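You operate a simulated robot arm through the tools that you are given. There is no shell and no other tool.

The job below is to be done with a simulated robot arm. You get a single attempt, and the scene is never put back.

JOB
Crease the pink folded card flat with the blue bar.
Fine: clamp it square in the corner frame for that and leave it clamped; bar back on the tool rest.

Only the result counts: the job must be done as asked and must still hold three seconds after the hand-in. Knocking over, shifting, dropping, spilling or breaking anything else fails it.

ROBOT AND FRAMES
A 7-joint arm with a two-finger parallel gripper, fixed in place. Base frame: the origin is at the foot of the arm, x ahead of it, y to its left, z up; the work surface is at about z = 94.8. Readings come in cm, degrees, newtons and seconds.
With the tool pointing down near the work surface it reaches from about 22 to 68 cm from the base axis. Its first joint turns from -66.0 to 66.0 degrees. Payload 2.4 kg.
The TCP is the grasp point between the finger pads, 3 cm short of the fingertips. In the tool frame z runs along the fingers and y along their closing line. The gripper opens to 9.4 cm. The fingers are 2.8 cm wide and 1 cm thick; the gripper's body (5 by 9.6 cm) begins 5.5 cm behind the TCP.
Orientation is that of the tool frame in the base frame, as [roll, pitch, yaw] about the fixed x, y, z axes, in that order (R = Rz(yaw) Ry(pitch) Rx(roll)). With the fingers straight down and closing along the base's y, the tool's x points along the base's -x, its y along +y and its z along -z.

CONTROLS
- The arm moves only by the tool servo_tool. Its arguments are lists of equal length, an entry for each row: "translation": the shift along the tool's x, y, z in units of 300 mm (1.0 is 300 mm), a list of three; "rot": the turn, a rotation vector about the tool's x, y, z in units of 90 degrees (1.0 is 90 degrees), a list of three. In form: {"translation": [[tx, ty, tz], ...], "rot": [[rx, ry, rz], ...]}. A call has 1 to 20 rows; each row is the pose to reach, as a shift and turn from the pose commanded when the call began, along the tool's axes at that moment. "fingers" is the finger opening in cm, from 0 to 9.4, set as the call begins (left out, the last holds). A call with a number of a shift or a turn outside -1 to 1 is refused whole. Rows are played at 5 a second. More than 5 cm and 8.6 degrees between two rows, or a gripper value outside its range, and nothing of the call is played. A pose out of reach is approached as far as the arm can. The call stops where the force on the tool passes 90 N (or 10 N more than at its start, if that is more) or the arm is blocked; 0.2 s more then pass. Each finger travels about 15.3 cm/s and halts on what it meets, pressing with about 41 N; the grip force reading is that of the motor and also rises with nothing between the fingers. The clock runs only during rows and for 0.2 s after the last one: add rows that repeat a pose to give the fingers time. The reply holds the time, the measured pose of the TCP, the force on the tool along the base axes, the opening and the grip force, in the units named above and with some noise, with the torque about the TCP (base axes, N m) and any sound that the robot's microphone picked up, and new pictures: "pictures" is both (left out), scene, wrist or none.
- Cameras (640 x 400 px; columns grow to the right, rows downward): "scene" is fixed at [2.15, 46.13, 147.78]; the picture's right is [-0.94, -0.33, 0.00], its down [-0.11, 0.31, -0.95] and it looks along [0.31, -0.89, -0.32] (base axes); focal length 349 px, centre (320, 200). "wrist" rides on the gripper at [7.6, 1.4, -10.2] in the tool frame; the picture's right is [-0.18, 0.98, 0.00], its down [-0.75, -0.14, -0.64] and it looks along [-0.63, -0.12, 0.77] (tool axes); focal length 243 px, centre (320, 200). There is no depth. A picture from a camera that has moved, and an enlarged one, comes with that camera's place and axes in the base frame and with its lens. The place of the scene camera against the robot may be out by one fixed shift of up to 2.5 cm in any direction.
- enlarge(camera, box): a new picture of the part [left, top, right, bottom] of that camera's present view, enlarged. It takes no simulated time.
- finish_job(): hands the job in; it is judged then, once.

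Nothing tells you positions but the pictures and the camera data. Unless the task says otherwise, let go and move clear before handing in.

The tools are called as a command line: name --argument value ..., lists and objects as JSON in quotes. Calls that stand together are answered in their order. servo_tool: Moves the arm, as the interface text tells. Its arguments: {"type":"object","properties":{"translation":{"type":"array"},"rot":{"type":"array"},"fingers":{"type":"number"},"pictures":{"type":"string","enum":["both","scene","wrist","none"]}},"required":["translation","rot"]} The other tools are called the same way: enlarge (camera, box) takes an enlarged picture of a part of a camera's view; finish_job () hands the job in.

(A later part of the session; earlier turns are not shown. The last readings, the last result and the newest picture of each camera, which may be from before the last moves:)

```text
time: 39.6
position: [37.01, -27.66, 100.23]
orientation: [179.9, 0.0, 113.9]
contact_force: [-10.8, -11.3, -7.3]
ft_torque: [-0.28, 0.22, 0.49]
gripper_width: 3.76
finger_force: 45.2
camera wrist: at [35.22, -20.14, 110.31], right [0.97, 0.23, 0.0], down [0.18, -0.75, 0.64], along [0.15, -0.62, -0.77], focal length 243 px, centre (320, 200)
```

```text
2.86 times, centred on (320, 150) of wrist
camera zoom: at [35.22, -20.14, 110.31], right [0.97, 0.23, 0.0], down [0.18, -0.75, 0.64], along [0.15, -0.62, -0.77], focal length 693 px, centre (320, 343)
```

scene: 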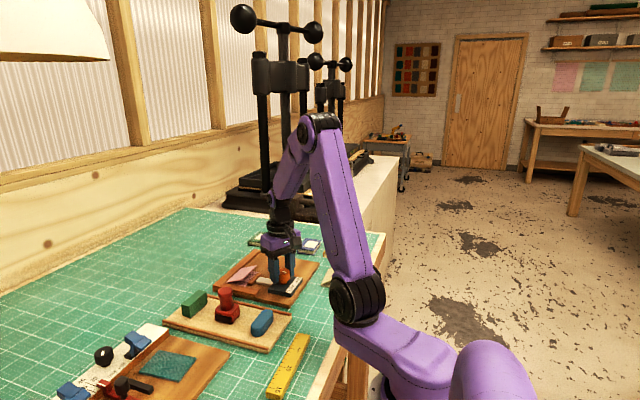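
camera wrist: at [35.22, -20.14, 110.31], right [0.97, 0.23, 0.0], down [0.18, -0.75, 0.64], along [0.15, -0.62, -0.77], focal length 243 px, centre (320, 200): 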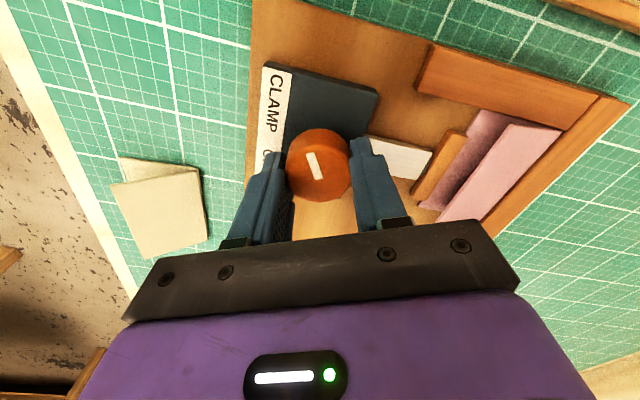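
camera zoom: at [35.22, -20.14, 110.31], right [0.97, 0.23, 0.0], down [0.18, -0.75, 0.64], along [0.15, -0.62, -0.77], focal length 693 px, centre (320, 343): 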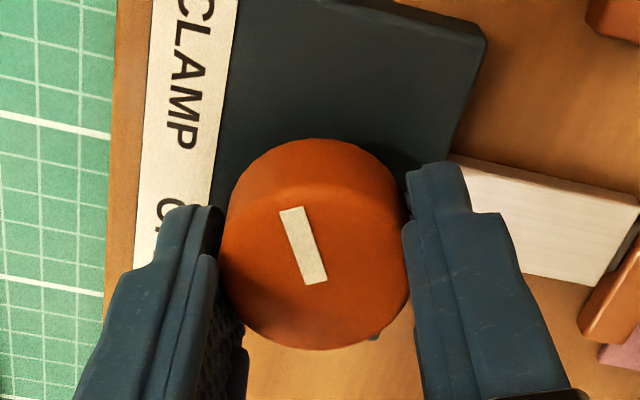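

That's the end stop: the torque rose and the fingers slipped slightly at about 120°, so the knob is fully at CLAMP. I'll release, rise and inspect the card.

servo_tool --translation '[[0, 0, 0], [0, 0, 0], [0, 0, -0.13], [0, 0, -0.26], [0, 0, -0.39], [0, 0, -0.39]]' --rot '[[0, 0, 0], [0, 0, 0], [0, 0, 0], [0, 0, 0], [0, 0, 0], [0, 0, 0]]' --fingers 6.5 --pictures "both"

enlarge --camera "scene" --box '[225, 245, 305, 305]'

enlarge --camera "wrist" --box '[240, 80, 500, 240]'

```text
time: 41.0
position: [37.18, -27.74, 111.95]
orientation: [179.9, 0.0, 114.0]
contact_force: [-0.3, 0.2, 0.1]
ft_torque: [-0.01, -0.02, 0.01]
gripper_width: 6.49
finger_force: 0.2
camera wrist: at [35.31, -20.04, 122.02], right [0.97, 0.23, 0.0], down [0.18, -0.75, 0.64], along [0.15, -0.62, -0.77], focal length 243 px, centre (320, 200)
```

scene: 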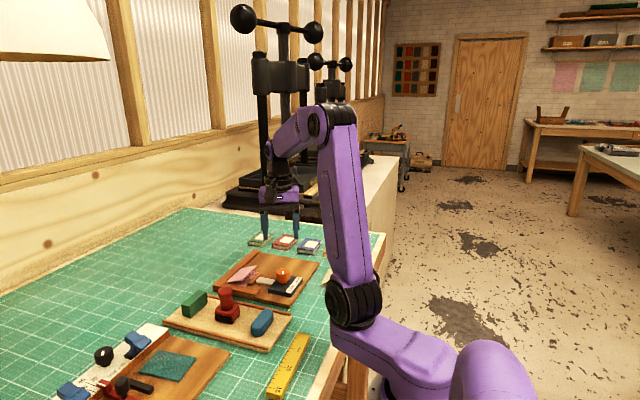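
wrist: 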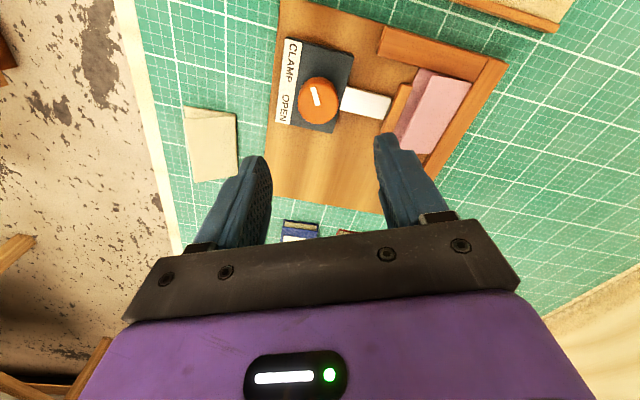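

```text
6.67 times, centred on (265, 275) of scene
camera zoom: at [2.15, 46.13, 147.78], right [-0.94, -0.33, 0.0], down [-0.11, 0.31, -0.95], along [0.31, -0.89, -0.32], focal length 2328 px, centre (687, -300)
```

zoom: 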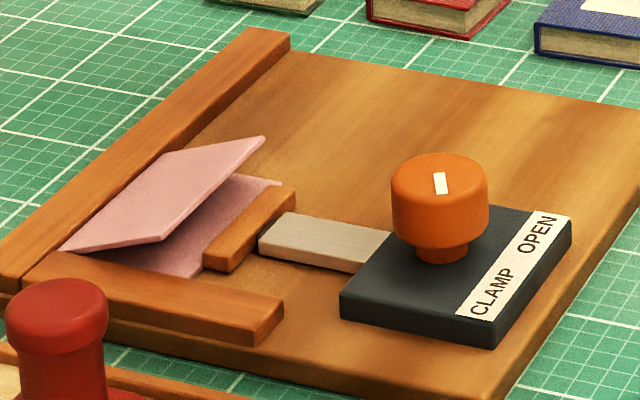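

```text
2.46 times, centred on (370, 160) of wrist
camera zoom: at [35.31, -20.04, 122.02], right [0.97, 0.23, 0.0], down [0.18, -0.75, 0.64], along [0.15, -0.62, -0.77], focal length 597 px, centre (197, 298)
```

zoom: 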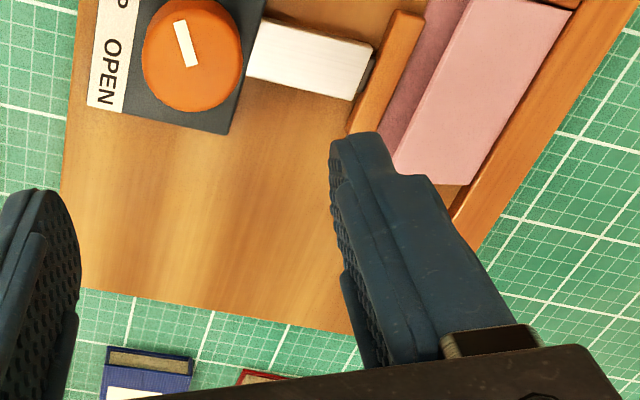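

servo_tool --translation '[[-0.0043, 0.0118, 0.0208], [-0.0087, 0.0235, 0.0417], [-0.013, 0.0353, 0.0625], [-0.0173, 0.047, 0.0833], [-0.0216, 0.0588, 0.1042], [-0.026, 0.0705, 0.125], [-0.0303, 0.0823, 0.1458], [-0.0346, 0.094, 0.1667], [-0.0346, 0.094, 0.1667]]' --rot '[[0, 0, -0.0917], [0, 0, -0.1833], [0, 0, -0.275], [0, 0, -0.3667], [0, 0, -0.4583], [0, 0, -0.55], [0, 0, -0.6417], [0, 0, -0.7333], [0, 0, -0.7333]]' --fingers 9.4 --pictures "wrist"

enlarge --camera "wrist" --box '[260, 60, 420, 220]'

enlarge --camera "wrist" --box '[280, 110, 400, 190]'

```text
time: 43.0
position: [39.97, -27.49, 106.92]
orientation: [-179.9, 0.0, -179.9]
contact_force: [0.7, -0.6, 0.2]
ft_torque: [0.01, 0.0, 0.02]
gripper_width: 9.39
finger_force: 0.0
camera wrist: at [32.46, -25.97, 116.97], right [0.18, 0.98, 0.0], down [0.75, -0.14, 0.64], along [0.63, -0.12, -0.77], focal length 243 px, centre (320, 200)
```

wrist: 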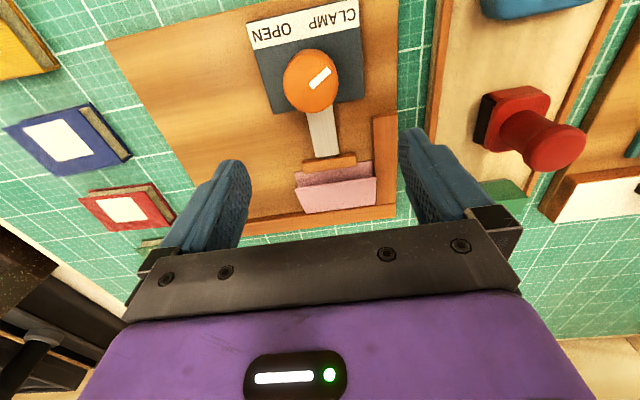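

```text
2.50 times, centred on (340, 140) of wrist
camera zoom: at [32.46, -25.97, 116.97], right [0.18, 0.98, 0.0], down [0.75, -0.14, 0.64], along [0.63, -0.12, -0.77], focal length 606 px, centre (270, 350)
```

zoom: 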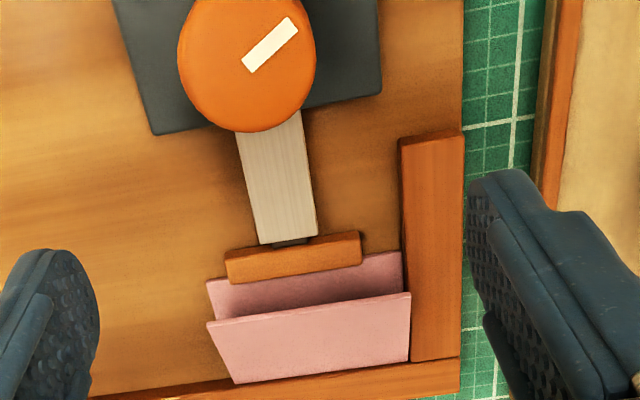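

```text
5.00 times, centred on (340, 150) of wrist
camera zoom: at [32.46, -25.97, 116.97], right [0.18, 0.98, 0.0], down [0.75, -0.14, 0.64], along [0.63, -0.12, -0.77], focal length 1213 px, centre (220, 450)
```

zoom: 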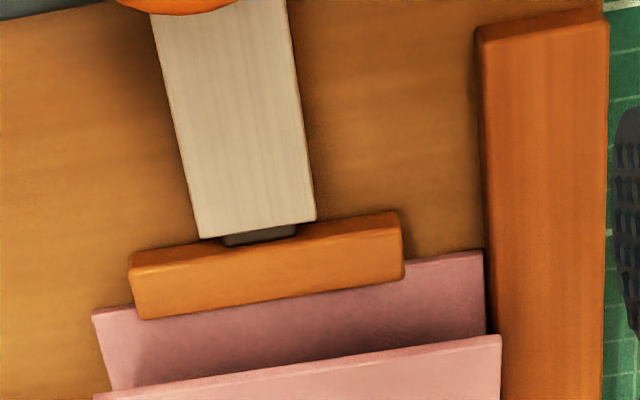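

The card is clamped and square: near edge parallel to the frame within measurement, right edge on the side fence. Next is the blue bar, so I'll move over the tool rest and turn the wrist so the fingers close along x.

servo_tool --translation '[[0.0, 0.0, -0.1], [0.0, 0.02, -0.2], [0.02, 0.06, -0.23], [0.04, 0.12, -0.23], [0.06, 0.18, -0.23], [0.08, 0.24, -0.23], [0.11, 0.3, -0.23], [0.13, 0.36, -0.23], [0.15, 0.41, -0.22], [0.17, 0.45, -0.21], [0.19, 0.48, -0.2], [0.19, 0.48, -0.2]]' --rot '[[0, 0, -0.0909], [0, 0, -0.1818], [0, 0, -0.2727], [0, 0, -0.3636], [0, 0, -0.4545], [0, 0, -0.5454], [0, 0, -0.6363], [0, 0, -0.7272], [0, 0, -0.8181], [0, 0, -0.909], [0, 0, -1.0], [0, 0, -1.0]]' --fingers 9.4 --pictures "both"

enlarge --camera "wrist" --box '[220, 40, 420, 220]'

enlarge --camera "scene" --box '[155, 280, 305, 360]'

```text
time: 45.6
position: [34.44, -13.02, 112.98]
orientation: [179.9, -0.1, -89.9]
contact_force: [-0.2, 0.1, 0.0]
ft_torque: [0.01, 0.01, 0.0]
gripper_width: 9.39
finger_force: 0.0
camera wrist: at [32.95, -20.62, 123.01], right [-0.98, 0.18, 0.0], down [0.14, 0.75, 0.64], along [0.12, 0.63, -0.77], focal length 243 px, centre (320, 200)
```

scene: 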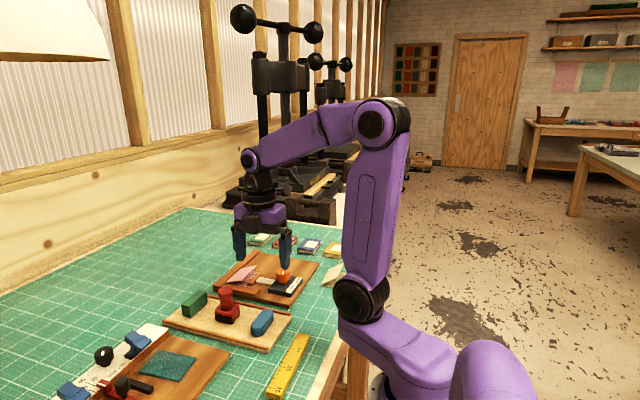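
wrist: 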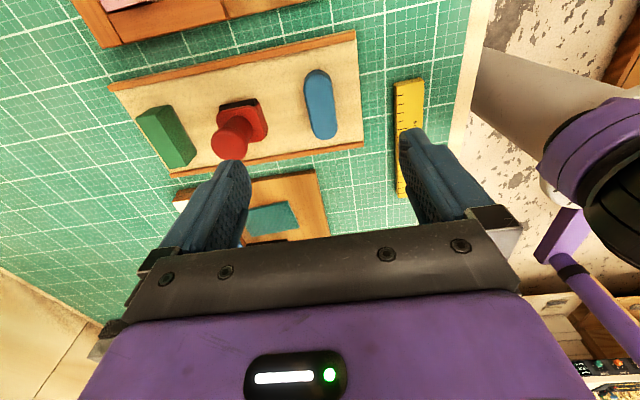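

```text
2.22 times, centred on (320, 130) of wrist
camera zoom: at [32.95, -20.62, 123.01], right [-0.98, 0.18, 0.0], down [0.14, 0.75, 0.64], along [0.12, 0.63, -0.77], focal length 539 px, centre (320, 356)
```

zoom: 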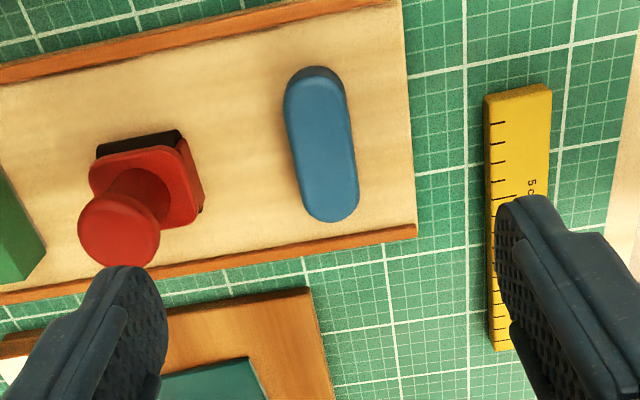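

```text
4.27 times, centred on (230, 320) of scene
camera zoom: at [2.15, 46.13, 147.78], right [-0.94, -0.33, 0.0], down [-0.11, 0.31, -0.95], along [0.31, -0.89, -0.32], focal length 1490 px, centre (704, -312)
```

zoom: 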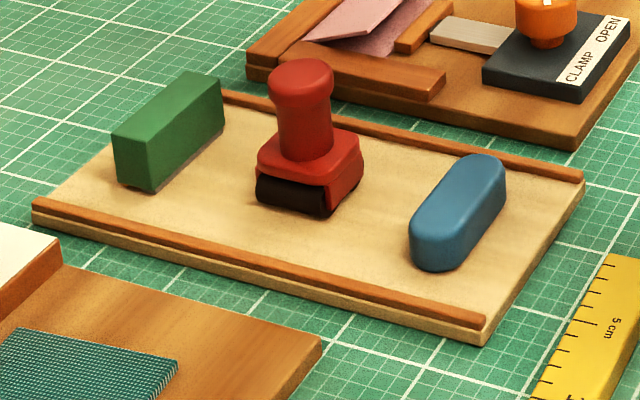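

I can see the bar at about (34.4, -11.7), long axis roughly along y. I'll come lower for a precise fix before grasping.

servo_tool --translation '[[0, 0, 0.13], [0, 0, 0.25], [0, 0, 0.25]]' --rot '[[0, 0, 0], [0, 0, 0], [0, 0, 0]]' --fingers 6 --pictures "wrist"

enlarge --camera "wrist" --box '[220, 40, 420, 220]'

enlarge --camera "scene" --box '[235, 295, 295, 345]'

```text
time: 46.4
position: [34.39, -13.02, 105.27]
orientation: [179.9, 0.0, -90.0]
contact_force: [0.0, -0.2, -0.1]
ft_torque: [0.01, 0.03, 0.01]
gripper_width: 5.99
finger_force: 0.0
camera wrist: at [32.9, -20.56, 115.52], right [-0.98, 0.18, 0.0], down [0.14, 0.75, 0.64], along [0.12, 0.63, -0.77], focal length 243 px, centre (320, 200)
```

wrist: 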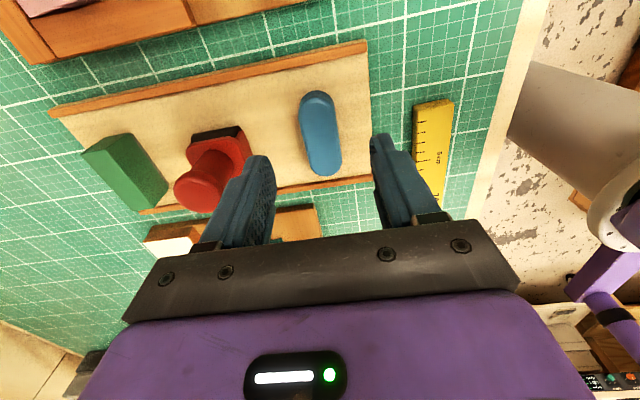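

```text
2.22 times, centred on (320, 130) of wrist
camera zoom: at [32.9, -20.56, 115.52], right [-0.98, 0.18, 0.0], down [0.14, 0.75, 0.64], along [0.12, 0.63, -0.77], focal length 539 px, centre (320, 356)
```

zoom: 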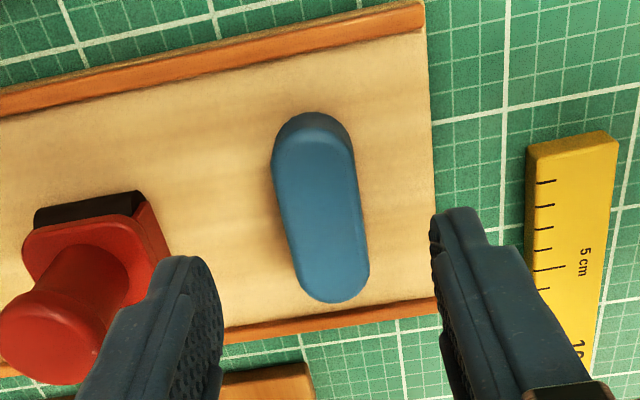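

```text
8.00 times, centred on (265, 320) of scene
camera zoom: at [2.15, 46.13, 147.78], right [-0.94, -0.33, 0.0], down [-0.11, 0.31, -0.95], along [0.31, -0.89, -0.32], focal length 2793 px, centre (760, -760)
```

zoom: 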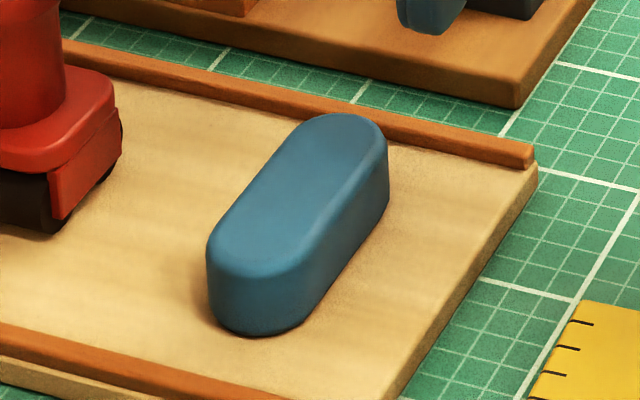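

The bar's centre is about (34.4, -11.6), 2.8 cm wide and 6.8 cm long, with its top near z = 97.2. I'll move over it and pause just above.

servo_tool --translation '[[-0.0483, -0.0023, 0.0], [-0.0483, -0.0023, 0.1], [-0.0483, -0.0023, 0.14], [-0.0483, -0.0023, 0.14]]' --rot '[[0, 0, 0], [0, 0, 0], [0, 0, 0], [0, 0, 0]]' --fingers 6 --pictures "both"

enlarge --camera "wrist" --box '[220, 80, 420, 240]'

enlarge --camera "scene" --box '[225, 275, 305, 345]'

```text
time: 47.4
position: [34.42, -11.55, 101.08]
orientation: [180.0, 0.0, -90.0]
contact_force: [0.1, -0.3, 0.2]
ft_torque: [-0.01, 0.02, 0.01]
gripper_width: 6.0
finger_force: 0.2
camera wrist: at [32.98, -19.15, 111.29], right [-0.98, 0.18, 0.0], down [0.14, 0.75, 0.64], along [0.12, 0.63, -0.77], focal length 243 px, centre (320, 200)
```

scene: 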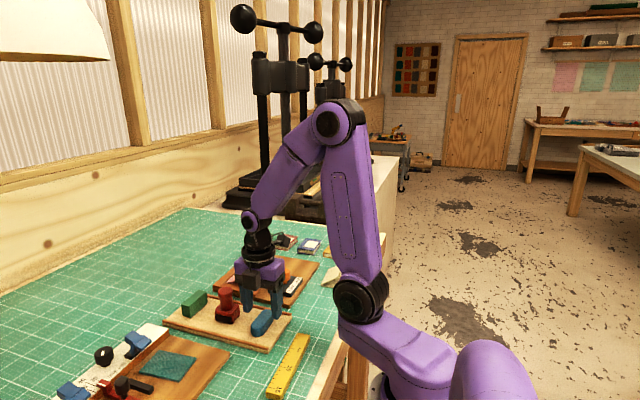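
wrist: 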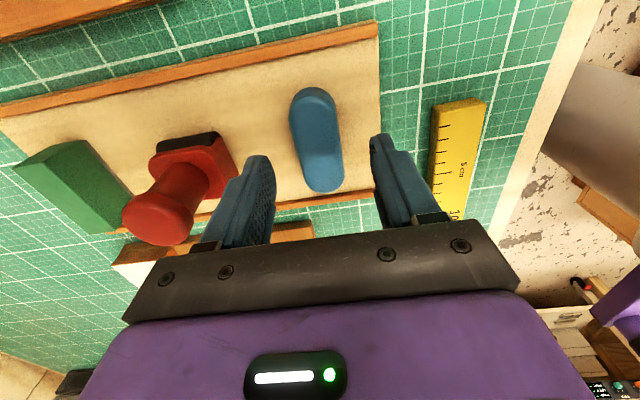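

```text
2.50 times, centred on (320, 160) of wrist
camera zoom: at [32.98, -19.15, 111.29], right [-0.98, 0.18, 0.0], down [0.14, 0.75, 0.64], along [0.12, 0.63, -0.77], focal length 606 px, centre (320, 300)
```

zoom: 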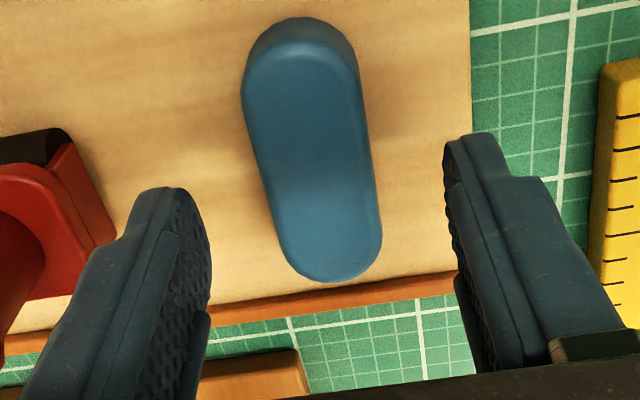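

```text
5.71 times, centred on (265, 310) of scene
camera zoom: at [2.15, 46.13, 147.78], right [-0.94, -0.33, 0.0], down [-0.11, 0.31, -0.95], along [0.31, -0.89, -0.32], focal length 1995 px, centre (634, -429)
```

zoom: 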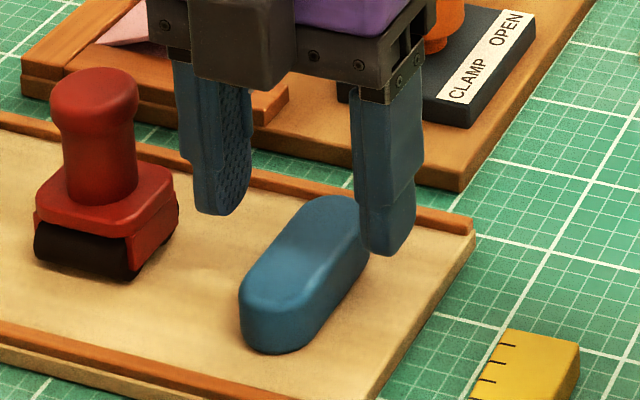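

Aligned over the bar and clear of the red stamp. I'll lower so the tips stop about 0.9 cm above the rest, then close.

servo_tool --translation '[[0, 0, 0.04], [0, 0, 0.0763], [0, 0, 0.0763]]' --rot '[[0, 0, 0], [0, 0, 0], [0, 0, 0]]' --fingers 6 --pictures "none"

enlarge --camera "scene" --box '[225, 285, 295, 345]'

```text
time: 48.2
position: [34.36, -11.53, 98.77]
orientation: [-180.0, 0.0, -90.0]
contact_force: [-1.0, 0.7, 0.0]
ft_torque: [-0.01, -0.06, -0.01]
gripper_width: 5.98
finger_force: 0.1
```

```text
6.67 times, centred on (260, 315) of scene
camera zoom: at [2.15, 46.13, 147.78], right [-0.94, -0.33, 0.0], down [-0.11, 0.31, -0.95], along [0.31, -0.89, -0.32], focal length 2328 px, centre (720, -567)
```

zoom: 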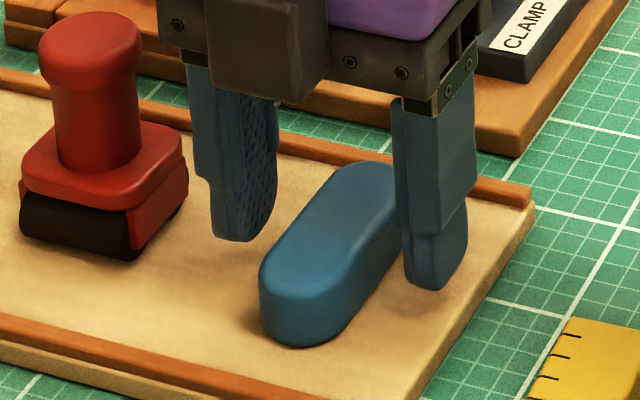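

servo_tool --translation '[[0, 0, 0], [0, 0, 0], [0, 0, 0], [0, 0, 0]]' --rot '[[0, 0, 0], [0, 0, 0], [0, 0, 0], [0, 0, 0]]' --fingers 0 --pictures "wrist"

enlarge --camera "scene" --box '[225, 285, 295, 345]'

```text
time: 49.2
position: [34.42, -11.6, 98.84]
orientation: [180.0, -0.1, -90.0]
contact_force: [-1.0, -0.1, 1.1]
ft_torque: [0.02, 0.0, 0.0]
gripper_width: 2.84
finger_force: 40.8
camera wrist: at [32.97, -19.12, 109.06], right [-0.98, 0.18, 0.0], down [0.14, 0.75, 0.64], along [0.12, 0.63, -0.77], focal length 243 px, centre (320, 200)
```

wrist: 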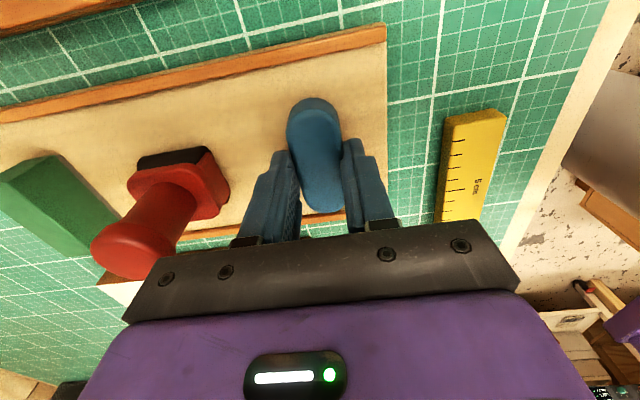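

```text
6.67 times, centred on (260, 315) of scene
camera zoom: at [2.15, 46.13, 147.78], right [-0.94, -0.33, 0.0], down [-0.11, 0.31, -0.95], along [0.31, -0.89, -0.32], focal length 2328 px, centre (720, -567)
```

zoom: 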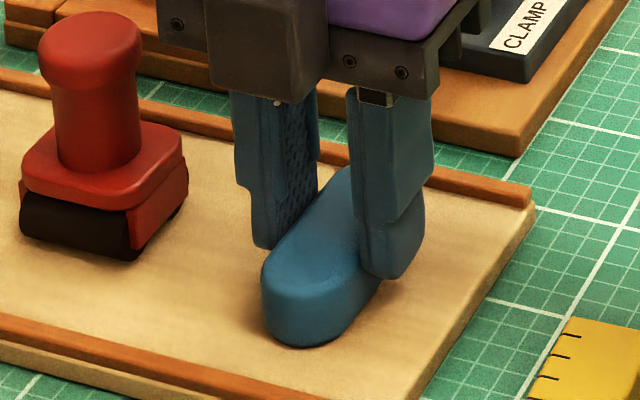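

The bar is held, width 2.84 cm. I'll lift it straight up first and check it.

servo_tool --translation '[[0, 0, -0.03], [0, 0, -0.1], [0, 0, -0.2], [0, 0, -0.3], [0, 0, -0.375], [0, 0, -0.375]]' --rot '[[0, 0, 0], [0, 0, 0], [0, 0, 0], [0, 0, 0], [0, 0, 0], [0, 0, 0]]' --fingers 0 --pictures "both"

enlarge --camera "scene" --box '[215, 225, 305, 345]'

```text
time: 50.6
position: [34.42, -11.65, 110.02]
orientation: [180.0, -0.1, -89.9]
contact_force: [0.6, 0.2, -1.4]
ft_torque: [0.02, 0.01, 0.0]
gripper_width: 2.86
finger_force: 41.1
camera wrist: at [32.96, -19.2, 120.23], right [-0.98, 0.18, 0.0], down [0.14, 0.75, 0.64], along [0.12, 0.63, -0.77], focal length 243 px, centre (320, 200)
```

scene: 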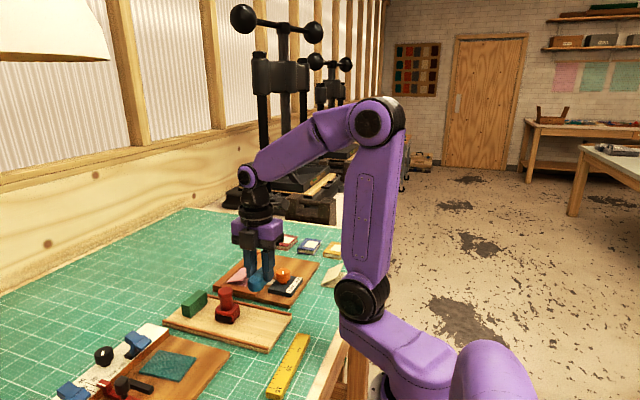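
wrist: 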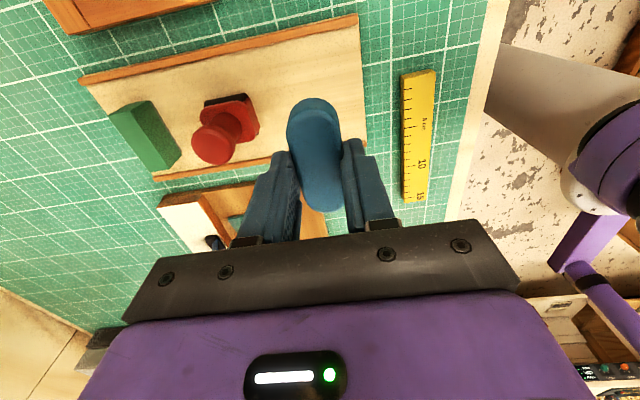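

```text
3.33 times, centred on (260, 285) of scene
camera zoom: at [2.15, 46.13, 147.78], right [-0.94, -0.33, 0.0], down [-0.11, 0.31, -0.95], along [0.31, -0.89, -0.32], focal length 1164 px, centre (520, -83)
```

zoom: 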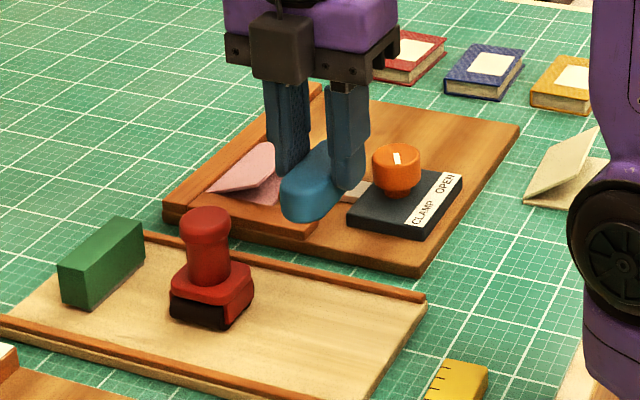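

The bar lifted cleanly. I'll carry it over to above the card.

servo_tool --translation '[[0.08, -0.08, 0], [0.17, -0.16, 0], [0.26, -0.24, 0], [0.35, -0.32, 0], [0.44, -0.4, 0], [0.52, -0.4867, 0], [0.52, -0.4867, 0]]' --rot '[[0, 0, 0], [0, 0, 0], [0, 0, 0], [0, 0, 0], [0, 0, 0], [0, 0, 0], [0, 0, 0]]' --fingers 0 --pictures "both"

enlarge --camera "scene" --box '[215, 205, 315, 305]'

enlarge --camera "wrist" --box '[220, 40, 460, 240]'

```text
time: 52.2
position: [49.06, -27.24, 110.03]
orientation: [180.0, 0.0, -90.0]
contact_force: [-0.1, 0.3, -0.6]
ft_torque: [-0.01, -0.03, 0.01]
gripper_width: 2.87
finger_force: 40.9
camera wrist: at [47.64, -34.81, 120.25], right [-0.98, 0.18, 0.0], down [0.14, 0.75, 0.64], along [0.12, 0.63, -0.77], focal length 243 px, centre (320, 200)
```

scene: 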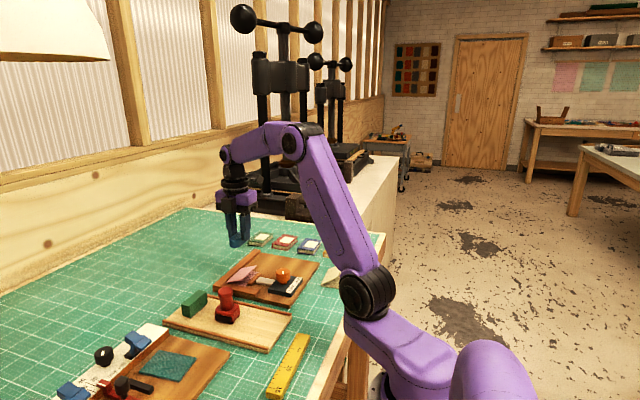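
wrist: 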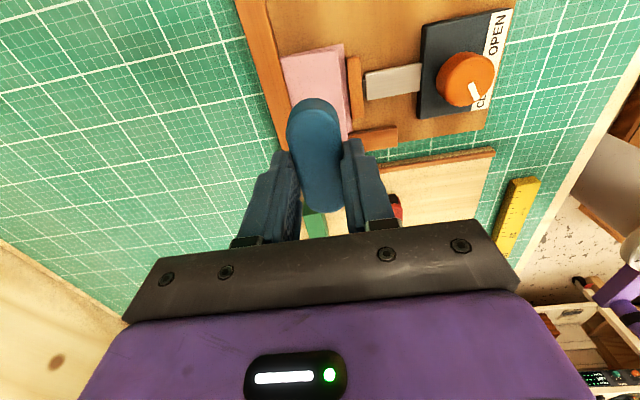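

```text
4.00 times, centred on (265, 255) of scene
camera zoom: at [2.15, 46.13, 147.78], right [-0.94, -0.33, 0.0], down [-0.11, 0.31, -0.95], along [0.31, -0.89, -0.32], focal length 1396 px, centre (540, -20)
```

zoom: 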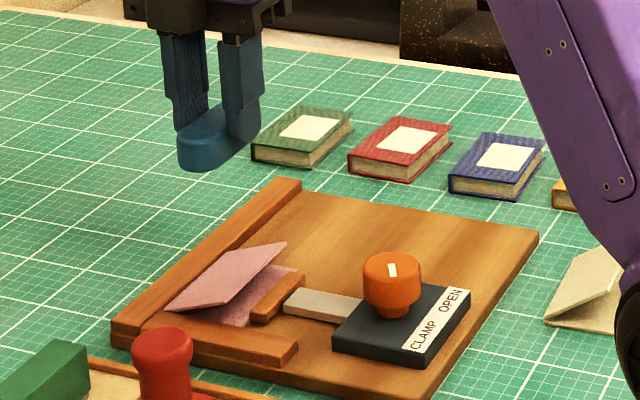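

```text
2.00 times, centred on (340, 140) of wrist
camera zoom: at [47.64, -34.81, 120.25], right [-0.98, 0.18, 0.0], down [0.14, 0.75, 0.64], along [0.12, 0.63, -0.77], focal length 485 px, centre (280, 320)
```

zoom: 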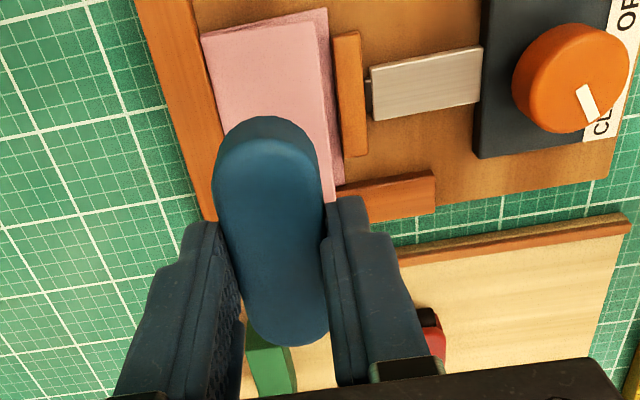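

servo_tool --translation '[[0, 0, 0.1], [0, 0, 0.2], [0, 0, 0.2667], [0, 0, 0.2667]]' --rot '[[0, 0, 0], [0, 0, 0], [0, 0, 0], [0, 0, 0]]' --fingers 0 --pictures "wrist"

enlarge --camera "scene" --box '[215, 235, 295, 305]'

enlarge --camera "wrist" --box '[220, 40, 460, 240]'

```text
time: 53.2
position: [49.01, -27.22, 101.99]
orientation: [180.0, 0.0, -90.0]
contact_force: [0.4, 0.3, -0.4]
ft_torque: [-0.02, 0.01, 0.02]
gripper_width: 2.88
finger_force: 41.6
camera wrist: at [47.61, -34.83, 112.2], right [-0.98, 0.18, 0.0], down [0.14, 0.75, 0.64], along [0.12, 0.63, -0.77], focal length 243 px, centre (320, 200)
```

wrist: 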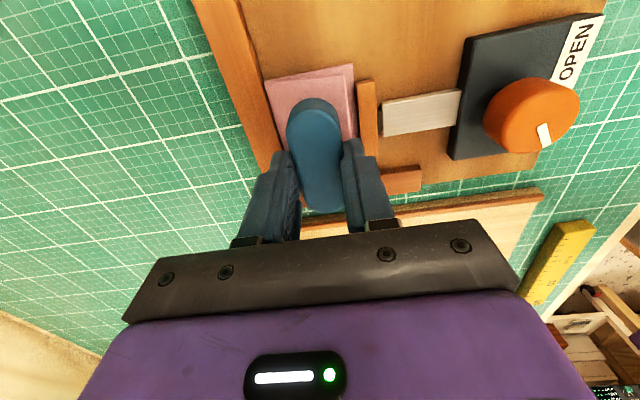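

```text
5.71 times, centred on (255, 270) of scene
camera zoom: at [2.15, 46.13, 147.78], right [-0.94, -0.33, 0.0], down [-0.11, 0.31, -0.95], along [0.31, -0.89, -0.32], focal length 1995 px, centre (691, -200)
```

zoom: 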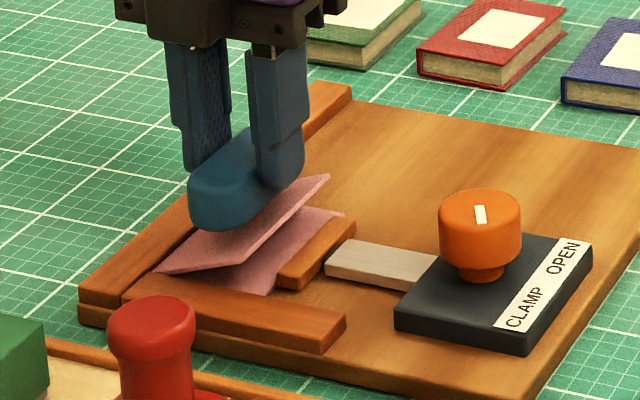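

```text
2.00 times, centred on (340, 140) of wrist
camera zoom: at [47.61, -34.83, 112.2], right [-0.98, 0.18, 0.0], down [0.14, 0.75, 0.64], along [0.12, 0.63, -0.77], focal length 485 px, centre (280, 320)
```

zoom: 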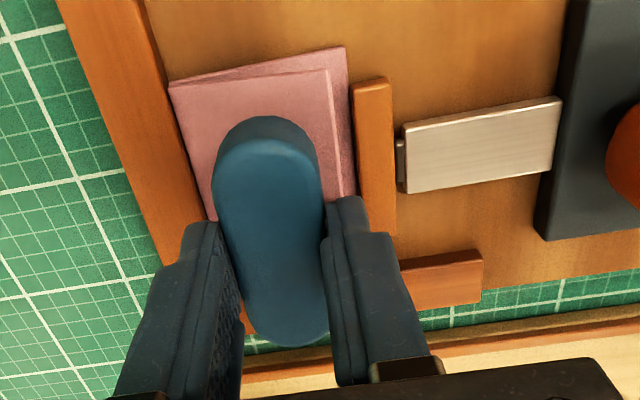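

The bar is just above the raised flap. I'll press down slowly, watching the force.

servo_tool --translation '[[0, 0, 0.01], [0, 0, 0.02], [0, 0, 0.03], [0, 0, 0.04], [0, 0, 0.05], [0, 0, 0.06], [0, 0, 0.06]]' --rot '[[0, 0, 0], [0, 0, 0], [0, 0, 0], [0, 0, 0], [0, 0, 0], [0, 0, 0], [0, 0, 0]]' --fingers 0 --pictures "wrist"

enlarge --camera "scene" --box '[215, 235, 295, 305]'

enlarge --camera "wrist" --box '[220, 40, 460, 240]'

```text
time: 54.8
position: [49.08, -27.26, 100.34]
orientation: [179.9, 0.1, -90.0]
contact_force: [-0.2, -0.9, 0.0]
ft_torque: [0.01, 0.03, 0.01]
gripper_width: 2.88
finger_force: 41.2
camera wrist: at [47.61, -34.74, 110.44], right [-0.98, 0.18, 0.0], down [0.14, 0.75, 0.64], along [0.12, 0.63, -0.77], focal length 243 px, centre (320, 200)
```

wrist: 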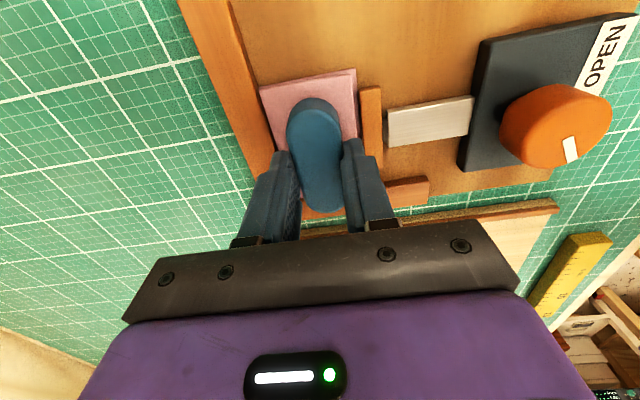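

```text
5.71 times, centred on (255, 270) of scene
camera zoom: at [2.15, 46.13, 147.78], right [-0.94, -0.33, 0.0], down [-0.11, 0.31, -0.95], along [0.31, -0.89, -0.32], focal length 1995 px, centre (691, -200)
```

zoom: 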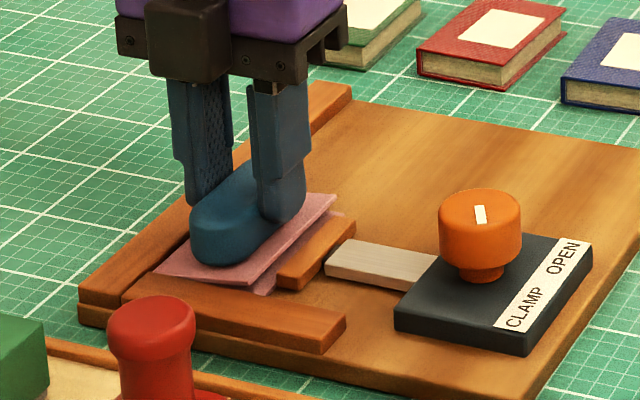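

```text
2.00 times, centred on (340, 140) of wrist
camera zoom: at [47.61, -34.74, 110.44], right [-0.98, 0.18, 0.0], down [0.14, 0.75, 0.64], along [0.12, 0.63, -0.77], focal length 485 px, centre (280, 320)
```

zoom: 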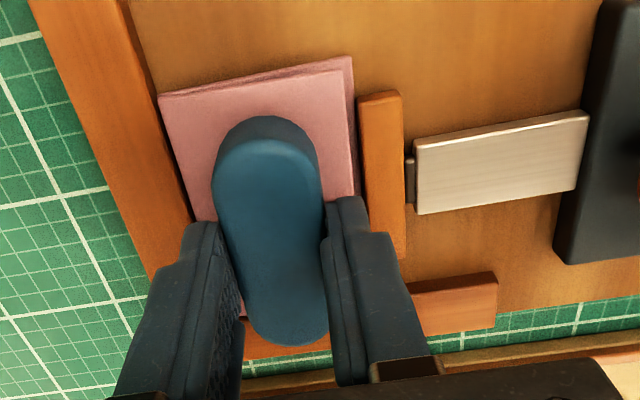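

The flap folds down with hardly any resistance. I'll continue down to the card.

servo_tool --translation '[[0, 0, 0.005], [0, 0, 0.01], [0, 0, 0.015], [0, 0, 0.02], [0, 0, 0.02]]' --rot '[[0, 0, 0], [0, 0, 0], [0, 0, 0], [0, 0, 0], [0, 0, 0]]' --fingers 0 --pictures "none"

enlarge --camera "scene" --box '[215, 235, 295, 305]'

enlarge --camera "wrist" --box '[220, 60, 420, 220]'

```text
time: 56.0
position: [48.98, -27.14, 99.71]
orientation: [-179.9, -0.1, -90.0]
contact_force: [-0.6, 0.1, 1.1]
ft_torque: [-0.01, 0.03, 0.01]
gripper_width: 2.86
finger_force: 40.7
```

```text
5.71 times, centred on (255, 270) of scene
camera zoom: at [2.14, 46.13, 147.77], right [-0.94, -0.33, 0.0], down [-0.11, 0.31, -0.95], along [0.31, -0.89, -0.32], focal length 1995 px, centre (691, -200)
```

zoom: 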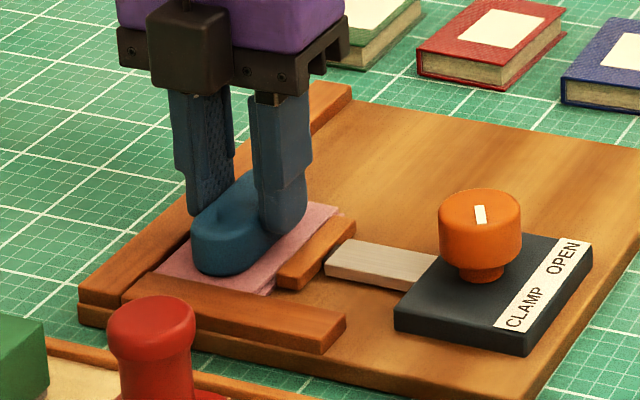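

```text
2.50 times, centred on (320, 140) of wrist
camera zoom: at [47.61, -34.77, 109.86], right [-0.98, 0.18, 0.0], down [0.14, 0.75, 0.64], along [0.12, 0.63, -0.77], focal length 606 px, centre (320, 350)
```

zoom: 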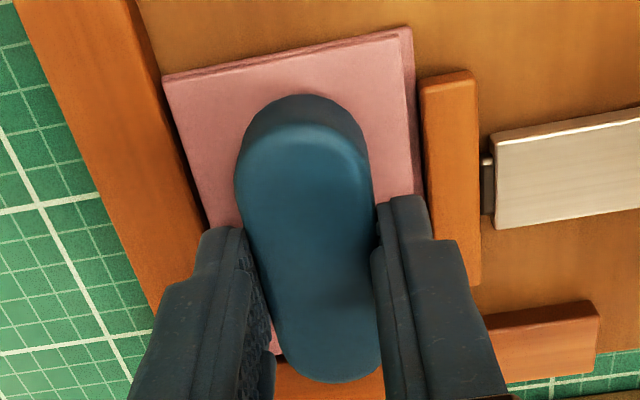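

servo_tool --translation '[[0, 0, 0.0033], [0, 0, 0.0067], [0, 0, 0.0067]]' --rot '[[0, 0, 0], [0, 0, 0], [0, 0, 0]]' --fingers 0 --pictures "none"

```text
time: 56.8
position: [49.19, -27.18, 99.55]
orientation: [-179.8, -0.1, -90.1]
contact_force: [-3.8, -0.3, 18.1]
ft_torque: [0.14, -0.08, 0.0]
gripper_width: 2.87
finger_force: 40.6
```

The card is flat under the bar at 18 N. I'll lighten slightly and slide toward the fold at the far fence.

servo_tool --translation '[[0, 0, -0.003], [0, -0.011, -0.003], [0, -0.022, -0.003], [0, -0.033, -0.003], [0, -0.042, -0.003], [0, -0.042, -0.003]]' --rot '[[0, 0, 0], [0, 0, 0], [0, 0, 0], [0, 0, 0], [0, 0, 0], [0, 0, 0]]' --fingers 0 --pictures "wrist"

enlarge --camera "scene" --box '[215, 235, 295, 305]'

enlarge --camera "wrist" --box '[220, 60, 420, 220]'

```text
time: 58.2
position: [50.31, -27.24, 99.6]
orientation: [-180.0, 0.0, -90.0]
contact_force: [-6.8, 0.1, 18.5]
ft_torque: [-0.05, 0.12, 0.02]
gripper_width: 2.87
finger_force: 41.2
camera wrist: at [48.8, -34.81, 109.78], right [-0.98, 0.18, 0.0], down [0.14, 0.75, 0.64], along [0.12, 0.63, -0.77], focal length 243 px, centre (320, 200)
```

wrist: 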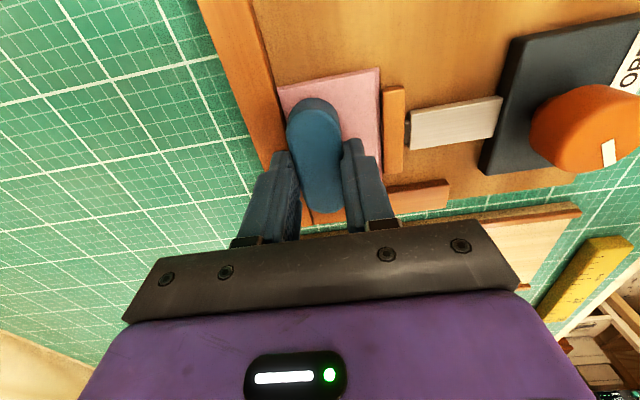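

```text
5.71 times, centred on (255, 270) of scene
camera zoom: at [2.1, 46.15, 147.77], right [-0.94, -0.33, 0.0], down [-0.11, 0.31, -0.95], along [0.31, -0.89, -0.32], focal length 1995 px, centre (691, -200)
```

zoom: 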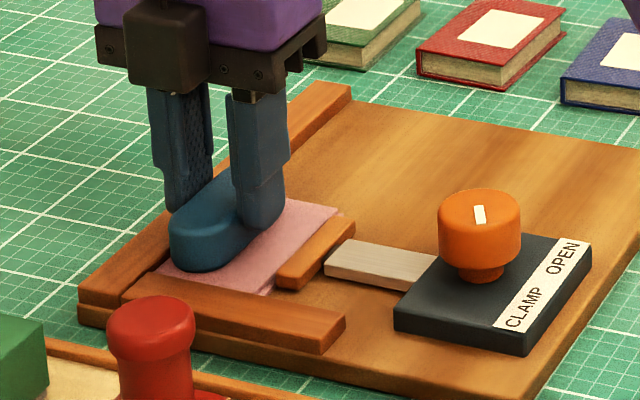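

```text
2.50 times, centred on (320, 140) of wrist
camera zoom: at [48.8, -34.81, 109.78], right [-0.98, 0.18, 0.0], down [0.14, 0.75, 0.64], along [0.12, 0.63, -0.77], focal length 606 px, centre (320, 350)
```

zoom: 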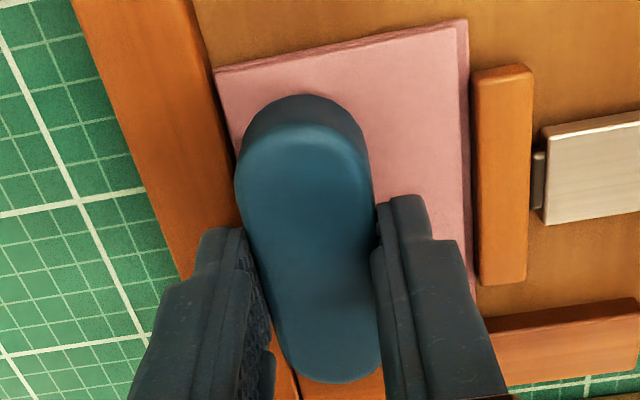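

The bar is now over the fold, beside the far fence. I'll press harder here to crease it, staying well under the limit.

servo_tool --translation '[[0, 0, 0.001], [0, 0, 0.002], [0, 0, 0.003], [0, 0, 0.003], [0, 0, 0.003]]' --rot '[[0, 0, 0], [0, 0, 0], [0, 0, 0], [0, 0, 0], [0, 0, 0]]' --fingers 0 --pictures "none"

```text
time: 59.4
position: [50.33, -27.22, 99.65]
orientation: [-179.7, -0.1, -90.1]
contact_force: [-4.8, -3.0, 25.9]
ft_torque: [-0.01, 0.02, -0.03]
gripper_width: 2.89
finger_force: 40.8
```

servo_tool --translation '[[0, 0, -0.012], [0.04, -0.003, -0.012], [0.077, -0.003, -0.012], [0.077, -0.003, -0.004], [0.077, -0.003, 0], [0.077, -0.003, 0]]' --rot '[[0, 0, 0], [0, 0, 0], [0, 0, 0], [0, 0, 0], [0, 0, 0], [0, 0, 0]]' --fingers 0 --pictures "wrist"

enlarge --camera "scene" --box '[215, 235, 295, 305]'

enlarge --camera "wrist" --box '[220, 60, 420, 220]'

```text
time: 60.8
position: [50.27, -29.49, 99.54]
orientation: [-179.9, 0.0, -90.0]
contact_force: [-3.5, 2.8, 13.6]
ft_torque: [0.28, 0.1, 0.06]
gripper_width: 2.89
finger_force: 40.6
camera wrist: at [48.94, -37.07, 109.77], right [-0.98, 0.18, 0.0], down [0.14, 0.75, 0.64], along [0.12, 0.63, -0.77], focal length 243 px, centre (320, 200)
```

wrist: 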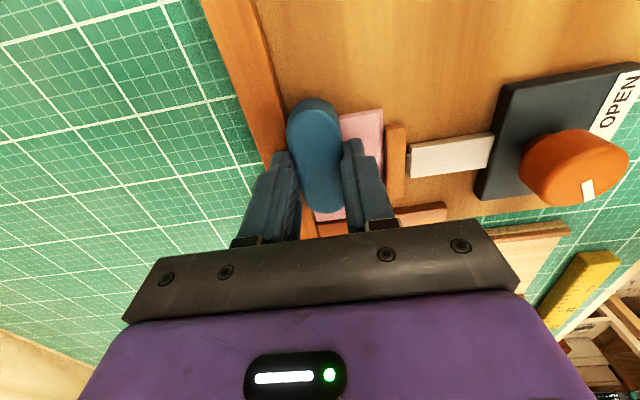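

```text
5.71 times, centred on (255, 270) of scene
camera zoom: at [2.11, 46.15, 147.77], right [-0.94, -0.33, 0.0], down [-0.11, 0.31, -0.95], along [0.31, -0.89, -0.32], focal length 1995 px, centre (691, -200)
```

zoom: 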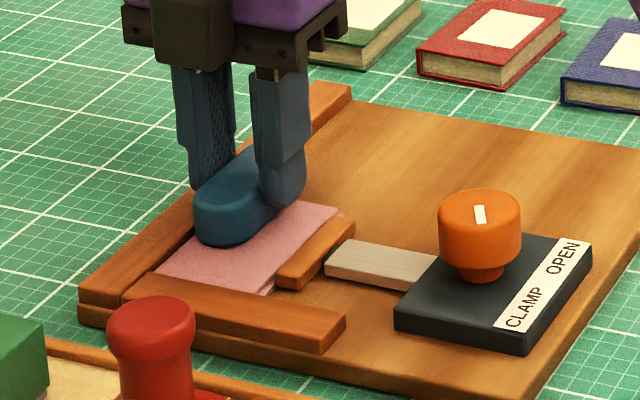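

```text
2.50 times, centred on (320, 140) of wrist
camera zoom: at [48.94, -37.07, 109.77], right [-0.98, 0.18, 0.0], down [0.14, 0.75, 0.64], along [0.12, 0.63, -0.77], focal length 606 px, centre (320, 350)
```

zoom: 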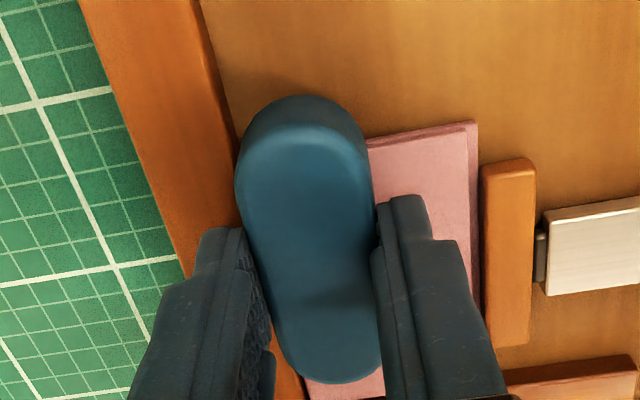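

Now a loaded stroke along the fold toward the side fence, which pushes the card into its corner.

servo_tool --translation '[[0, 0, 0.003], [-0.0125, 0, 0.004], [-0.025, 0, 0.004], [-0.0375, 0, 0.004], [-0.05, 0, 0.004], [-0.0625, 0, 0.004], [-0.075, 0, 0.004], [-0.0875, 0, 0.004], [-0.098, 0, 0.004], [-0.098, 0, 0.004]]' --rot '[[0, 0, 0], [0, 0, 0], [0, 0, 0], [0, 0, 0], [0, 0, 0], [0, 0, 0], [0, 0, 0], [0, 0, 0], [0, 0, 0], [0, 0, 0]]' --fingers 0 --pictures "wrist"

enlarge --camera "scene" --box '[215, 235, 295, 305]'

enlarge --camera "wrist" --box '[220, 60, 420, 220]'

```text
time: 63.0
position: [50.42, -26.67, 99.58]
orientation: [-179.7, -0.1, -90.0]
contact_force: [-0.8, -10.5, 27.5]
ft_torque: [-0.37, -0.12, -0.05]
gripper_width: 2.89
finger_force: 41.1
camera wrist: at [48.98, -34.17, 109.72], right [-0.98, 0.18, -0.01], down [0.14, 0.76, 0.64], along [0.12, 0.63, -0.77], focal length 243 px, centre (320, 200)
```

wrist: 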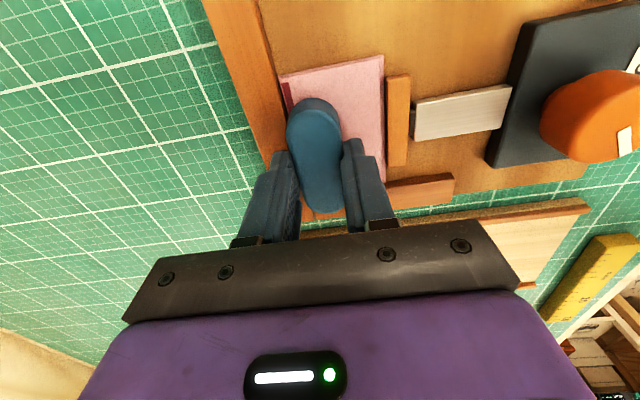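

```text
5.71 times, centred on (255, 270) of scene
camera zoom: at [2.1, 46.13, 147.78], right [-0.94, -0.33, 0.0], down [-0.11, 0.31, -0.95], along [0.31, -0.89, -0.32], focal length 1995 px, centre (691, -200)
```

zoom: 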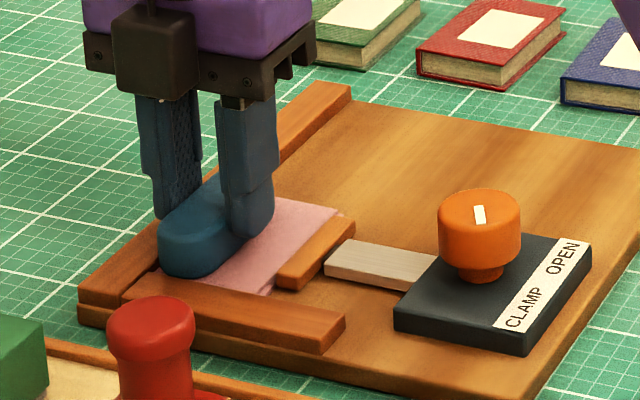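

```text
2.50 times, centred on (320, 140) of wrist
camera zoom: at [48.98, -34.17, 109.72], right [-0.98, 0.18, -0.01], down [0.14, 0.76, 0.64], along [0.12, 0.63, -0.77], focal length 606 px, centre (320, 350)
```

zoom: 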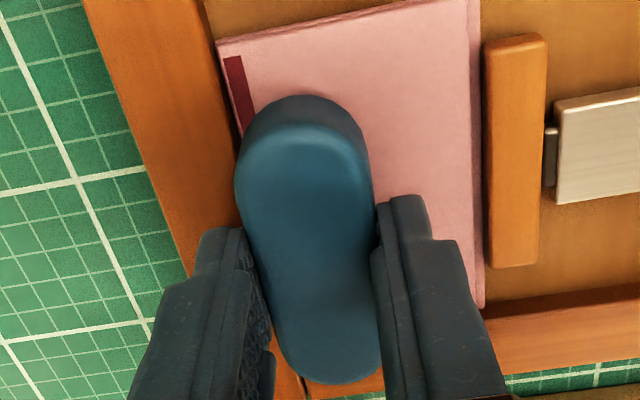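

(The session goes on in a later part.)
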